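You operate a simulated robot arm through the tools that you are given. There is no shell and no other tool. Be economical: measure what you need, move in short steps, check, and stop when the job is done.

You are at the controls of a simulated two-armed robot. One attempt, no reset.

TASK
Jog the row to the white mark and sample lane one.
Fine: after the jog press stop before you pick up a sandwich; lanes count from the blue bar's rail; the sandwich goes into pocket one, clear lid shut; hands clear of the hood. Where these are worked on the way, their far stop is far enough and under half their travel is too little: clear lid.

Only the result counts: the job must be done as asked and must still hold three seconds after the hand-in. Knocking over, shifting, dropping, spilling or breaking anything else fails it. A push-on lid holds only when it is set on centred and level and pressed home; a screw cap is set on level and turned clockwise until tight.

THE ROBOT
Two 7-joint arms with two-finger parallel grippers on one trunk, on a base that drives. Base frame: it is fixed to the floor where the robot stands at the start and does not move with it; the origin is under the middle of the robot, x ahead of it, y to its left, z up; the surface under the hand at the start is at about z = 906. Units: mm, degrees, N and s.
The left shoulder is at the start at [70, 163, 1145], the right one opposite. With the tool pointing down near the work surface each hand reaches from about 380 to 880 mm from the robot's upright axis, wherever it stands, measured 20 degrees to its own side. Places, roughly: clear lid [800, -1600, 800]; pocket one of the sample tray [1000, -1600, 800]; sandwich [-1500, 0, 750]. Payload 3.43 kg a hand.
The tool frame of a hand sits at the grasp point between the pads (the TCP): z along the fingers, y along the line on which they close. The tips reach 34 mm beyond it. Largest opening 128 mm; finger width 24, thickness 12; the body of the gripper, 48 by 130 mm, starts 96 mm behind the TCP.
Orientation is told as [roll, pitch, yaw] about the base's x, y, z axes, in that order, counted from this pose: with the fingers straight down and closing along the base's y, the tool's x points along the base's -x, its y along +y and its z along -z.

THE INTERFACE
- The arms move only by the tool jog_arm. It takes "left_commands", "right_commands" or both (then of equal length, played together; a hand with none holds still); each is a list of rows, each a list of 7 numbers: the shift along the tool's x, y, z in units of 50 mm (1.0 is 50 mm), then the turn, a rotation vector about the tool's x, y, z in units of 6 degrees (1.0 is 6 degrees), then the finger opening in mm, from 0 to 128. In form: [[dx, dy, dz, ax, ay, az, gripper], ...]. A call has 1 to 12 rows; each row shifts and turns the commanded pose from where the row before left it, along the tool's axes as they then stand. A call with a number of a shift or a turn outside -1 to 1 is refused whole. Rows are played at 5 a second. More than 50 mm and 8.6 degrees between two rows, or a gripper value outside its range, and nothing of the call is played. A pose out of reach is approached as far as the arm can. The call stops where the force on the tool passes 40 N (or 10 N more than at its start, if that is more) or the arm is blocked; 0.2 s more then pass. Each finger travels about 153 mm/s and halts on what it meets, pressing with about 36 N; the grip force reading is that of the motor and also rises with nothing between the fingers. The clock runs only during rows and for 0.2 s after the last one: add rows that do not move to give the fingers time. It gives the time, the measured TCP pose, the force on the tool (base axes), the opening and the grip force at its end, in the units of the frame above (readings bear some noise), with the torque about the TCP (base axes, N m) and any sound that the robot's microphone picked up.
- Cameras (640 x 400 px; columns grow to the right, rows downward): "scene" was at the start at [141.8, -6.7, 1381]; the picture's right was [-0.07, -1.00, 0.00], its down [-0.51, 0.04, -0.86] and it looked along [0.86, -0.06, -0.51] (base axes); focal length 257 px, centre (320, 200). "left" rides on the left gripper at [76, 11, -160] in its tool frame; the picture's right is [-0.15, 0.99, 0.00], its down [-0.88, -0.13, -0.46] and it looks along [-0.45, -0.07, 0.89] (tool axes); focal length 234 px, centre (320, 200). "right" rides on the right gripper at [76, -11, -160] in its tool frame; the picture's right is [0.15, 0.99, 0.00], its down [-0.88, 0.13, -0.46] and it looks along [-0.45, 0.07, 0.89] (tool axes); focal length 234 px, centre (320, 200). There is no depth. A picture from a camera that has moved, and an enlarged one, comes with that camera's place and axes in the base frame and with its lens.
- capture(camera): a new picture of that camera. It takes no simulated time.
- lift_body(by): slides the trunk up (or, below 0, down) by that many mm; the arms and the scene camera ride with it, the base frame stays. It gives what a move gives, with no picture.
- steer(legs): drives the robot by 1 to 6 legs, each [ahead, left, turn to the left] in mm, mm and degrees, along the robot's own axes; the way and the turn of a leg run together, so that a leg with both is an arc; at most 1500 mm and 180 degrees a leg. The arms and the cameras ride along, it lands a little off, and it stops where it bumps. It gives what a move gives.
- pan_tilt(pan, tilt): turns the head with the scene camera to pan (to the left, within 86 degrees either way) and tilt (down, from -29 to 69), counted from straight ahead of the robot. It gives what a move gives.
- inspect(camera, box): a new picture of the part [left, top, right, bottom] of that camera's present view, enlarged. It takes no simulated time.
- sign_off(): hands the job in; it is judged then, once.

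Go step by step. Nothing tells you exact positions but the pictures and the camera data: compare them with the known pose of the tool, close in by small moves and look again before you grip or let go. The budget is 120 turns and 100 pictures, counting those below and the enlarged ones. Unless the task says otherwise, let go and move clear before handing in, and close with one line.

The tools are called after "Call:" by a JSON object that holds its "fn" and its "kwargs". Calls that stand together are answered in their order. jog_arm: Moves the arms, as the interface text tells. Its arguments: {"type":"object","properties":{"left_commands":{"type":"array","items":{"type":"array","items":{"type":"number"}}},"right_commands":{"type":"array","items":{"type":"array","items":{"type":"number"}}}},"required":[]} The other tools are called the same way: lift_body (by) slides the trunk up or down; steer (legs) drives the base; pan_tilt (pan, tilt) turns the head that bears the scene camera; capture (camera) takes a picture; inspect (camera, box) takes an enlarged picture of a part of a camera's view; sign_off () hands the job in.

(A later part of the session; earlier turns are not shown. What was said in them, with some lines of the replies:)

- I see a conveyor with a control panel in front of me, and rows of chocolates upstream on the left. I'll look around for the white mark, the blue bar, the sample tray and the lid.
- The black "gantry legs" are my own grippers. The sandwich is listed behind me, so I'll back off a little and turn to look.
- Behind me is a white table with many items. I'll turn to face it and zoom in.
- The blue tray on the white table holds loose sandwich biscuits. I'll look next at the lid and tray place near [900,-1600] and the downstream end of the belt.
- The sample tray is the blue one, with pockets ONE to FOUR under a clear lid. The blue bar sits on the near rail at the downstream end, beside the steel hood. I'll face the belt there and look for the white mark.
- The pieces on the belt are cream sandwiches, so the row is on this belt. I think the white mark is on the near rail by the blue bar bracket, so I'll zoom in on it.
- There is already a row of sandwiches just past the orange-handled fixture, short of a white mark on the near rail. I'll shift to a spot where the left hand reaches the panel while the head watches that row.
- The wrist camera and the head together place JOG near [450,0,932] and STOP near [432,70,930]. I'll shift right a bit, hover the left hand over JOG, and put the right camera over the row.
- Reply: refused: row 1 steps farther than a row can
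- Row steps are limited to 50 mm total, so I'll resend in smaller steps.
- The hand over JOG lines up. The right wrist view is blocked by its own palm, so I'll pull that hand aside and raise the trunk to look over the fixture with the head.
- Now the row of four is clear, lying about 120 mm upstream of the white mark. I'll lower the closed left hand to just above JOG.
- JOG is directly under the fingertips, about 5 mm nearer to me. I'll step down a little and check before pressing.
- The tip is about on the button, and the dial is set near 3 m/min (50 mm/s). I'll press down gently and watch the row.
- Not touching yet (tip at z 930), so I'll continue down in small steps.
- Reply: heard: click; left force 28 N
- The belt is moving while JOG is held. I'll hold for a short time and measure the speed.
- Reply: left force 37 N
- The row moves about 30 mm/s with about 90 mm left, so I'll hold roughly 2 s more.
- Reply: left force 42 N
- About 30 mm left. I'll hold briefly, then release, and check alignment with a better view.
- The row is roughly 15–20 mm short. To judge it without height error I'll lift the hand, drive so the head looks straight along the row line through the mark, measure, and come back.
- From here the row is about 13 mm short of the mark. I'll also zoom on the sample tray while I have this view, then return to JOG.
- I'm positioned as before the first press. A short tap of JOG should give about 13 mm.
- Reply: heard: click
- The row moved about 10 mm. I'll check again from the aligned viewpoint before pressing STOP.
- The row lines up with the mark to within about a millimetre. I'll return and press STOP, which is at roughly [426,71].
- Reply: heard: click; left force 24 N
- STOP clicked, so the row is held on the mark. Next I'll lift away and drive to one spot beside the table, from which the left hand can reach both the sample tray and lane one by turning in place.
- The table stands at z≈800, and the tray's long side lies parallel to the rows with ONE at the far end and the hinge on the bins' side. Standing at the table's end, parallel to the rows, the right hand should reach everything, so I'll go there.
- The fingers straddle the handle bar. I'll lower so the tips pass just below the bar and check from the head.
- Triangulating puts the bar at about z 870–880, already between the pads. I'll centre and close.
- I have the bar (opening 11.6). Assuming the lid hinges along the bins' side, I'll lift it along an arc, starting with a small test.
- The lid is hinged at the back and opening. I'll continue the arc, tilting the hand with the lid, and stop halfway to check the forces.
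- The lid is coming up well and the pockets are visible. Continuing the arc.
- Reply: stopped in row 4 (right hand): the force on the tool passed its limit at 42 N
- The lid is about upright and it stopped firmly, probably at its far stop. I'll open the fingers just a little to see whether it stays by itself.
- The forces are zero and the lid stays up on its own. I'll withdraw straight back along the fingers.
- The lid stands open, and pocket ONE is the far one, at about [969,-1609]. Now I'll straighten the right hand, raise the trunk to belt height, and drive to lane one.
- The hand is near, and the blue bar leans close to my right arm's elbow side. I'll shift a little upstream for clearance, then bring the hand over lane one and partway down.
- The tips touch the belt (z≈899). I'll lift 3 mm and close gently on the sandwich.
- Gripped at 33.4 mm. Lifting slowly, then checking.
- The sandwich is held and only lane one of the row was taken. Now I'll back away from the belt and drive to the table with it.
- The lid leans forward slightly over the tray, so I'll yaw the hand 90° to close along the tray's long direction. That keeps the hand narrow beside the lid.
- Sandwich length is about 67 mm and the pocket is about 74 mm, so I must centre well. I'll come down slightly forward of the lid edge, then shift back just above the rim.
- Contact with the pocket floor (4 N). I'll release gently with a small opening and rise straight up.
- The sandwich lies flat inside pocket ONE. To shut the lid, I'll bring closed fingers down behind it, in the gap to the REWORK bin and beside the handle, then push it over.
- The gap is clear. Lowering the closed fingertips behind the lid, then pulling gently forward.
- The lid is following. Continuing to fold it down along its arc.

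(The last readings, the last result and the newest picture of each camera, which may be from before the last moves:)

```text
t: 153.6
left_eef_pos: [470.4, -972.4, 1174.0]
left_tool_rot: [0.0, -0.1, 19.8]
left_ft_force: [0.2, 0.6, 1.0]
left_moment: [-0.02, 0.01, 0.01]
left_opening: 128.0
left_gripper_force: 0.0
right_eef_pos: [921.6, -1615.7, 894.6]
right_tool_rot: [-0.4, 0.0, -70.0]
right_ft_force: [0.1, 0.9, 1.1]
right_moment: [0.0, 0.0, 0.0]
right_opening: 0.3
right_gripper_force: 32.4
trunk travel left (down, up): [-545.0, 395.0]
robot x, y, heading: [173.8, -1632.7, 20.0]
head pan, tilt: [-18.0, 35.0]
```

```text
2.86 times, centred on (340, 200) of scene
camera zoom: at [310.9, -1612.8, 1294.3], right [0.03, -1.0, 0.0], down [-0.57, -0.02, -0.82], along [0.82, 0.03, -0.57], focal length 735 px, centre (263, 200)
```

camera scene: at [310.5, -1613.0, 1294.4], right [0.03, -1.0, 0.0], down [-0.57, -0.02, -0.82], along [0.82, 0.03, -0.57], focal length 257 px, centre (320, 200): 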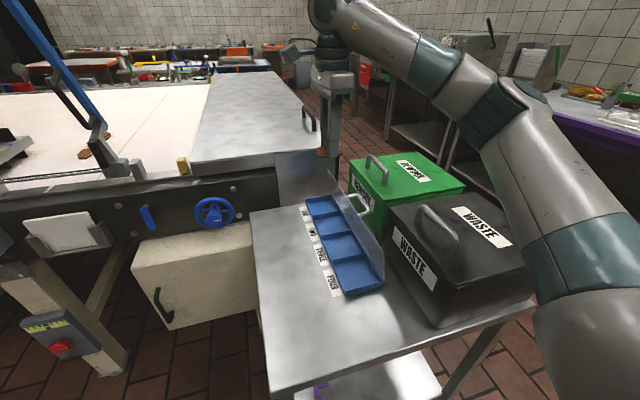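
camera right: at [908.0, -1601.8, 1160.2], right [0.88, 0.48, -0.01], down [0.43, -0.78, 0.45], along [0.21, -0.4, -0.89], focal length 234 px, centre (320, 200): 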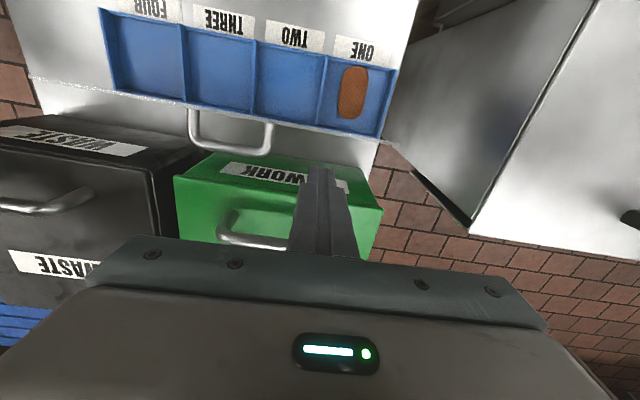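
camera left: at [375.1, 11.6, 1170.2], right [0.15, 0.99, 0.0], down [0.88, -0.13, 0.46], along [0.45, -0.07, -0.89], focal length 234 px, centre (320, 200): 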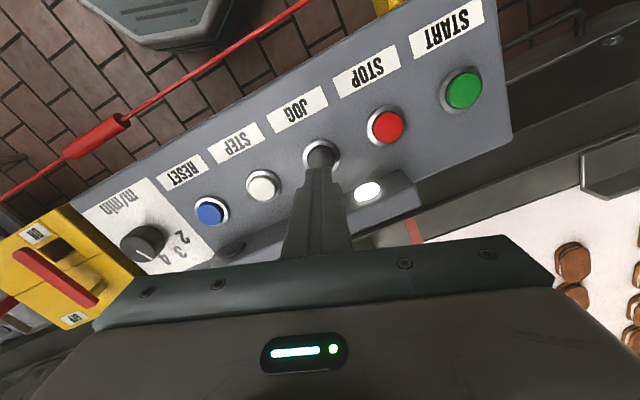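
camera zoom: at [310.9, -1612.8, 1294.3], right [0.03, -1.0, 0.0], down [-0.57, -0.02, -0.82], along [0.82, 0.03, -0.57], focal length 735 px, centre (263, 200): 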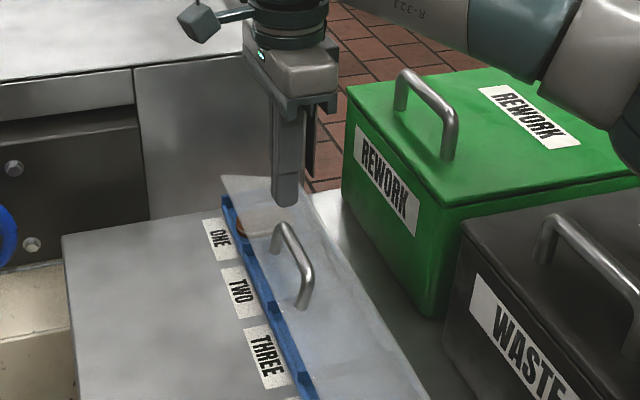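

The lid is almost down. I'll move slightly forward and press gently until it seats.

Call:
{"fn": "jog_arm", "kwargs": {"right_commands": [[0.3, 0, 0, 0, 0, 0, 0], [0, 0, 0.15, 0, 0, 0, 0], [0, 0, 0.12, 0, 0, 0, 0], [0, 0, 0.12, 0, 0, 0, 0], [0, 0, 0.1, 0, 0, 0, 0], [0, 0, 0.1, 0, 0, 0, 0]]}}

Call:
{"fn": "inspect", "kwargs": {"camera": "scene", "box": [270, 130, 410, 270]}}

```text
t: 155.0
left_eef_pos: [470.7, -972.6, 1173.8]
left_tool_rot: [0.0, 0.0, 19.9]
left_ft_force: [0.6, 0.5, 0.1]
left_moment: [0.01, -0.01, 0.04]
left_opening: 127.9
left_gripper_force: 0.1
right_eef_pos: [916.2, -1601.3, 865.4]
right_tool_rot: [-0.5, 0.0, -70.0]
right_ft_force: [-0.6, -0.2, -0.4]
right_moment: [-0.03, 0.0, 0.02]
right_opening: 0.2
right_gripper_force: 32.2
trunk travel left (down, up): [-545.0, 395.0]
robot x, y, heading: [173.9, -1630.6, 20.1]
head pan, tilt: [-18.0, 35.0]
```

```text
2.86 times, centred on (340, 200) of scene
camera zoom: at [310.9, -1612.8, 1294.3], right [0.03, -1.0, 0.0], down [-0.57, -0.02, -0.82], along [0.82, 0.03, -0.57], focal length 735 px, centre (263, 200)
```

zoom: 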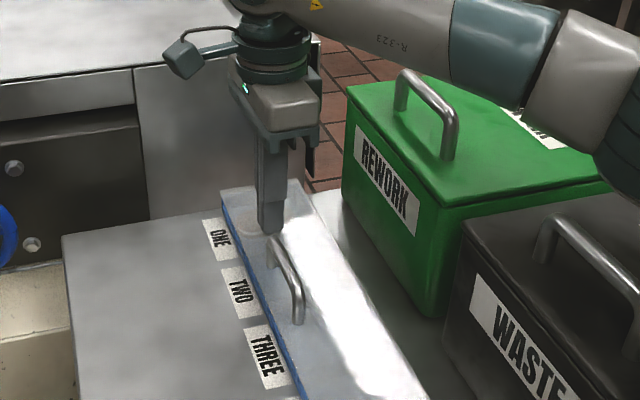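

Call:
{"fn": "jog_arm", "kwargs": {"right_commands": [[0, 0, 0.06, 0, 0, 0, 0], [0, 0, 0.06, 0, 0, 0, 0], [0, 0, 0.05, 0, 0, 0, 0]]}}

```text
t: 155.9
left_eef_pos: [469.7, -972.8, 1173.4]
left_tool_rot: [0.0, -0.2, 19.7]
left_ft_force: [-0.5, -0.9, -0.3]
left_moment: [0.01, 0.01, -0.01]
left_opening: 127.8
left_gripper_force: 0.1
right_eef_pos: [916.2, -1601.0, 863.6]
right_tool_rot: [0.4, 0.1, -70.2]
right_ft_force: [-7.7, -3.1, 15.8]
right_moment: [-0.28, 0.23, -0.05]
right_opening: 0.0
right_gripper_force: 32.5
trunk travel left (down, up): [-545.0, 395.0]
robot x, y, heading: [170.8, -1633.5, 19.8]
head pan, tilt: [-18.0, 35.0]
stopped in row 3 (right hand): the force on the tool passed its limit at 42 N (the readings are from after the stop); the commanded pose is now the measured one
```

The lid is seated firmly. I'll lift clear, retract, back away, and take a final look.

Call:
{"fn": "jog_arm", "kwargs": {"right_commands": [[0, 0, -0.3, 0, 0, 0, 0], [0, 0, -0.8, 0, 0, 0, 0], [0, 0, -1, 0, 0, 0, 0], [0, 0, -1, 0, 0, 0, 0], [0, 0, -1, 0, 0, 0, 0], [0, 0, -1, 0, 0, 0, 0], [0, -1, 0, 0, 0, 0, 0], [0, -1, 0, 0, 0, 0, 0], [0, -1, 0, 0, 0, 0, 0], [0, -1, 0, 0, 0, 0, 0]]}}

Call:
{"fn": "steer", "kwargs": {"legs": [[-250, 0, 0]]}}

Call:
{"fn": "pan_tilt", "kwargs": {"pan": -10, "tilt": 25}}

Call:
{"fn": "capture", "kwargs": {"camera": "scene"}}

Call:
{"fn": "inspect", "kwargs": {"camera": "scene", "box": [280, 160, 440, 280]}}

```text
t: 158.1
left_eef_pos: [469.1, -972.9, 1174.0]
left_tool_rot: [0.0, 0.0, 19.8]
left_ft_force: [0.4, 0.5, 0.2]
left_moment: [0.03, -0.02, -0.02]
left_opening: 128.1
left_gripper_force: 0.1
right_eef_pos: [729.3, -1671.5, 1117.6]
right_tool_rot: [0.2, 0.1, -70.1]
right_ft_force: [-0.1, -0.8, 0.4]
right_moment: [0.0, -0.01, -0.02]
right_opening: 0.1
right_gripper_force: 33.3
trunk travel left (down, up): [-545.0, 395.0]
robot x, y, heading: [179.0, -1630.2, 19.8]
head pan, tilt: [-18.0, 35.0]
```

```text
t: 159.9
left_eef_pos: [236.5, -1056.5, 1174.0]
left_tool_rot: [0.0, -0.2, 19.8]
left_ft_force: [-0.1, -0.6, -0.2]
left_moment: [0.01, -0.01, 0.02]
left_opening: 127.9
left_gripper_force: 0.0
right_eef_pos: [495.1, -1755.7, 1117.3]
right_tool_rot: [0.1, 0.1, -70.2]
right_ft_force: [-0.3, 0.4, 0.4]
right_moment: [0.01, -0.02, 0.0]
right_opening: 0.1
right_gripper_force: 33.2
trunk travel left (down, up): [-545.0, 395.0]
robot x, y, heading: [-62.2, -1717.6, 19.7]
head pan, tilt: [-18.0, 35.0]
```

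```text
t: 160.7
left_eef_pos: [237.0, -1057.9, 1174.1]
left_tool_rot: [0.0, -0.1, 19.8]
left_ft_force: [0.2, 1.6, -0.7]
left_moment: [-0.05, 0.02, 0.03]
left_opening: 128.2
left_gripper_force: 0.1
right_eef_pos: [497.8, -1754.8, 1115.7]
right_tool_rot: [0.1, 0.1, -70.2]
right_ft_force: [-0.1, -0.4, 0.5]
right_moment: [0.02, -0.01, -0.03]
right_opening: 0.1
right_gripper_force: 33.2
trunk travel left (down, up): [-545.0, 395.0]
robot x, y, heading: [-59.8, -1715.9, 19.7]
head pan, tilt: [-10.0, 25.0]
```

```text
5 pictures are left
camera scene: at [79.4, -1684.7, 1310.0], right [0.17, -0.99, 0.0], down [-0.42, -0.07, -0.91], along [0.89, 0.15, -0.42], focal length 257 px, centre (320, 200)
```

scene: 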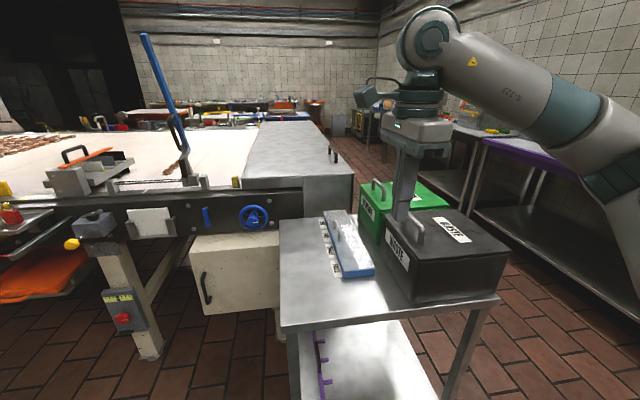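

```text
3.33 times, centred on (360, 220) of scene
camera zoom: at [79.4, -1684.7, 1310.0], right [0.17, -0.99, 0.0], down [-0.42, -0.07, -0.91], along [0.89, 0.15, -0.42], focal length 857 px, centre (187, 133)
```

zoom: 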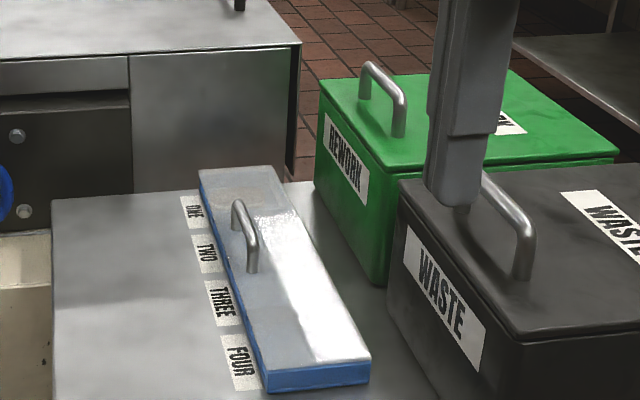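

The lid is shut over pocket ONE, both bins stand where they were, the belt is stopped, and my hands are clear of the hood. Handing in.

Call:
{"fn": "sign_off", "kwargs": {}}

```text
The job is handed in.
```

I jogged the row to the white mark, pressed STOP, and put the lane-one sandwich in pocket ONE. The clear lid is shut and both hands are clear of the hood.
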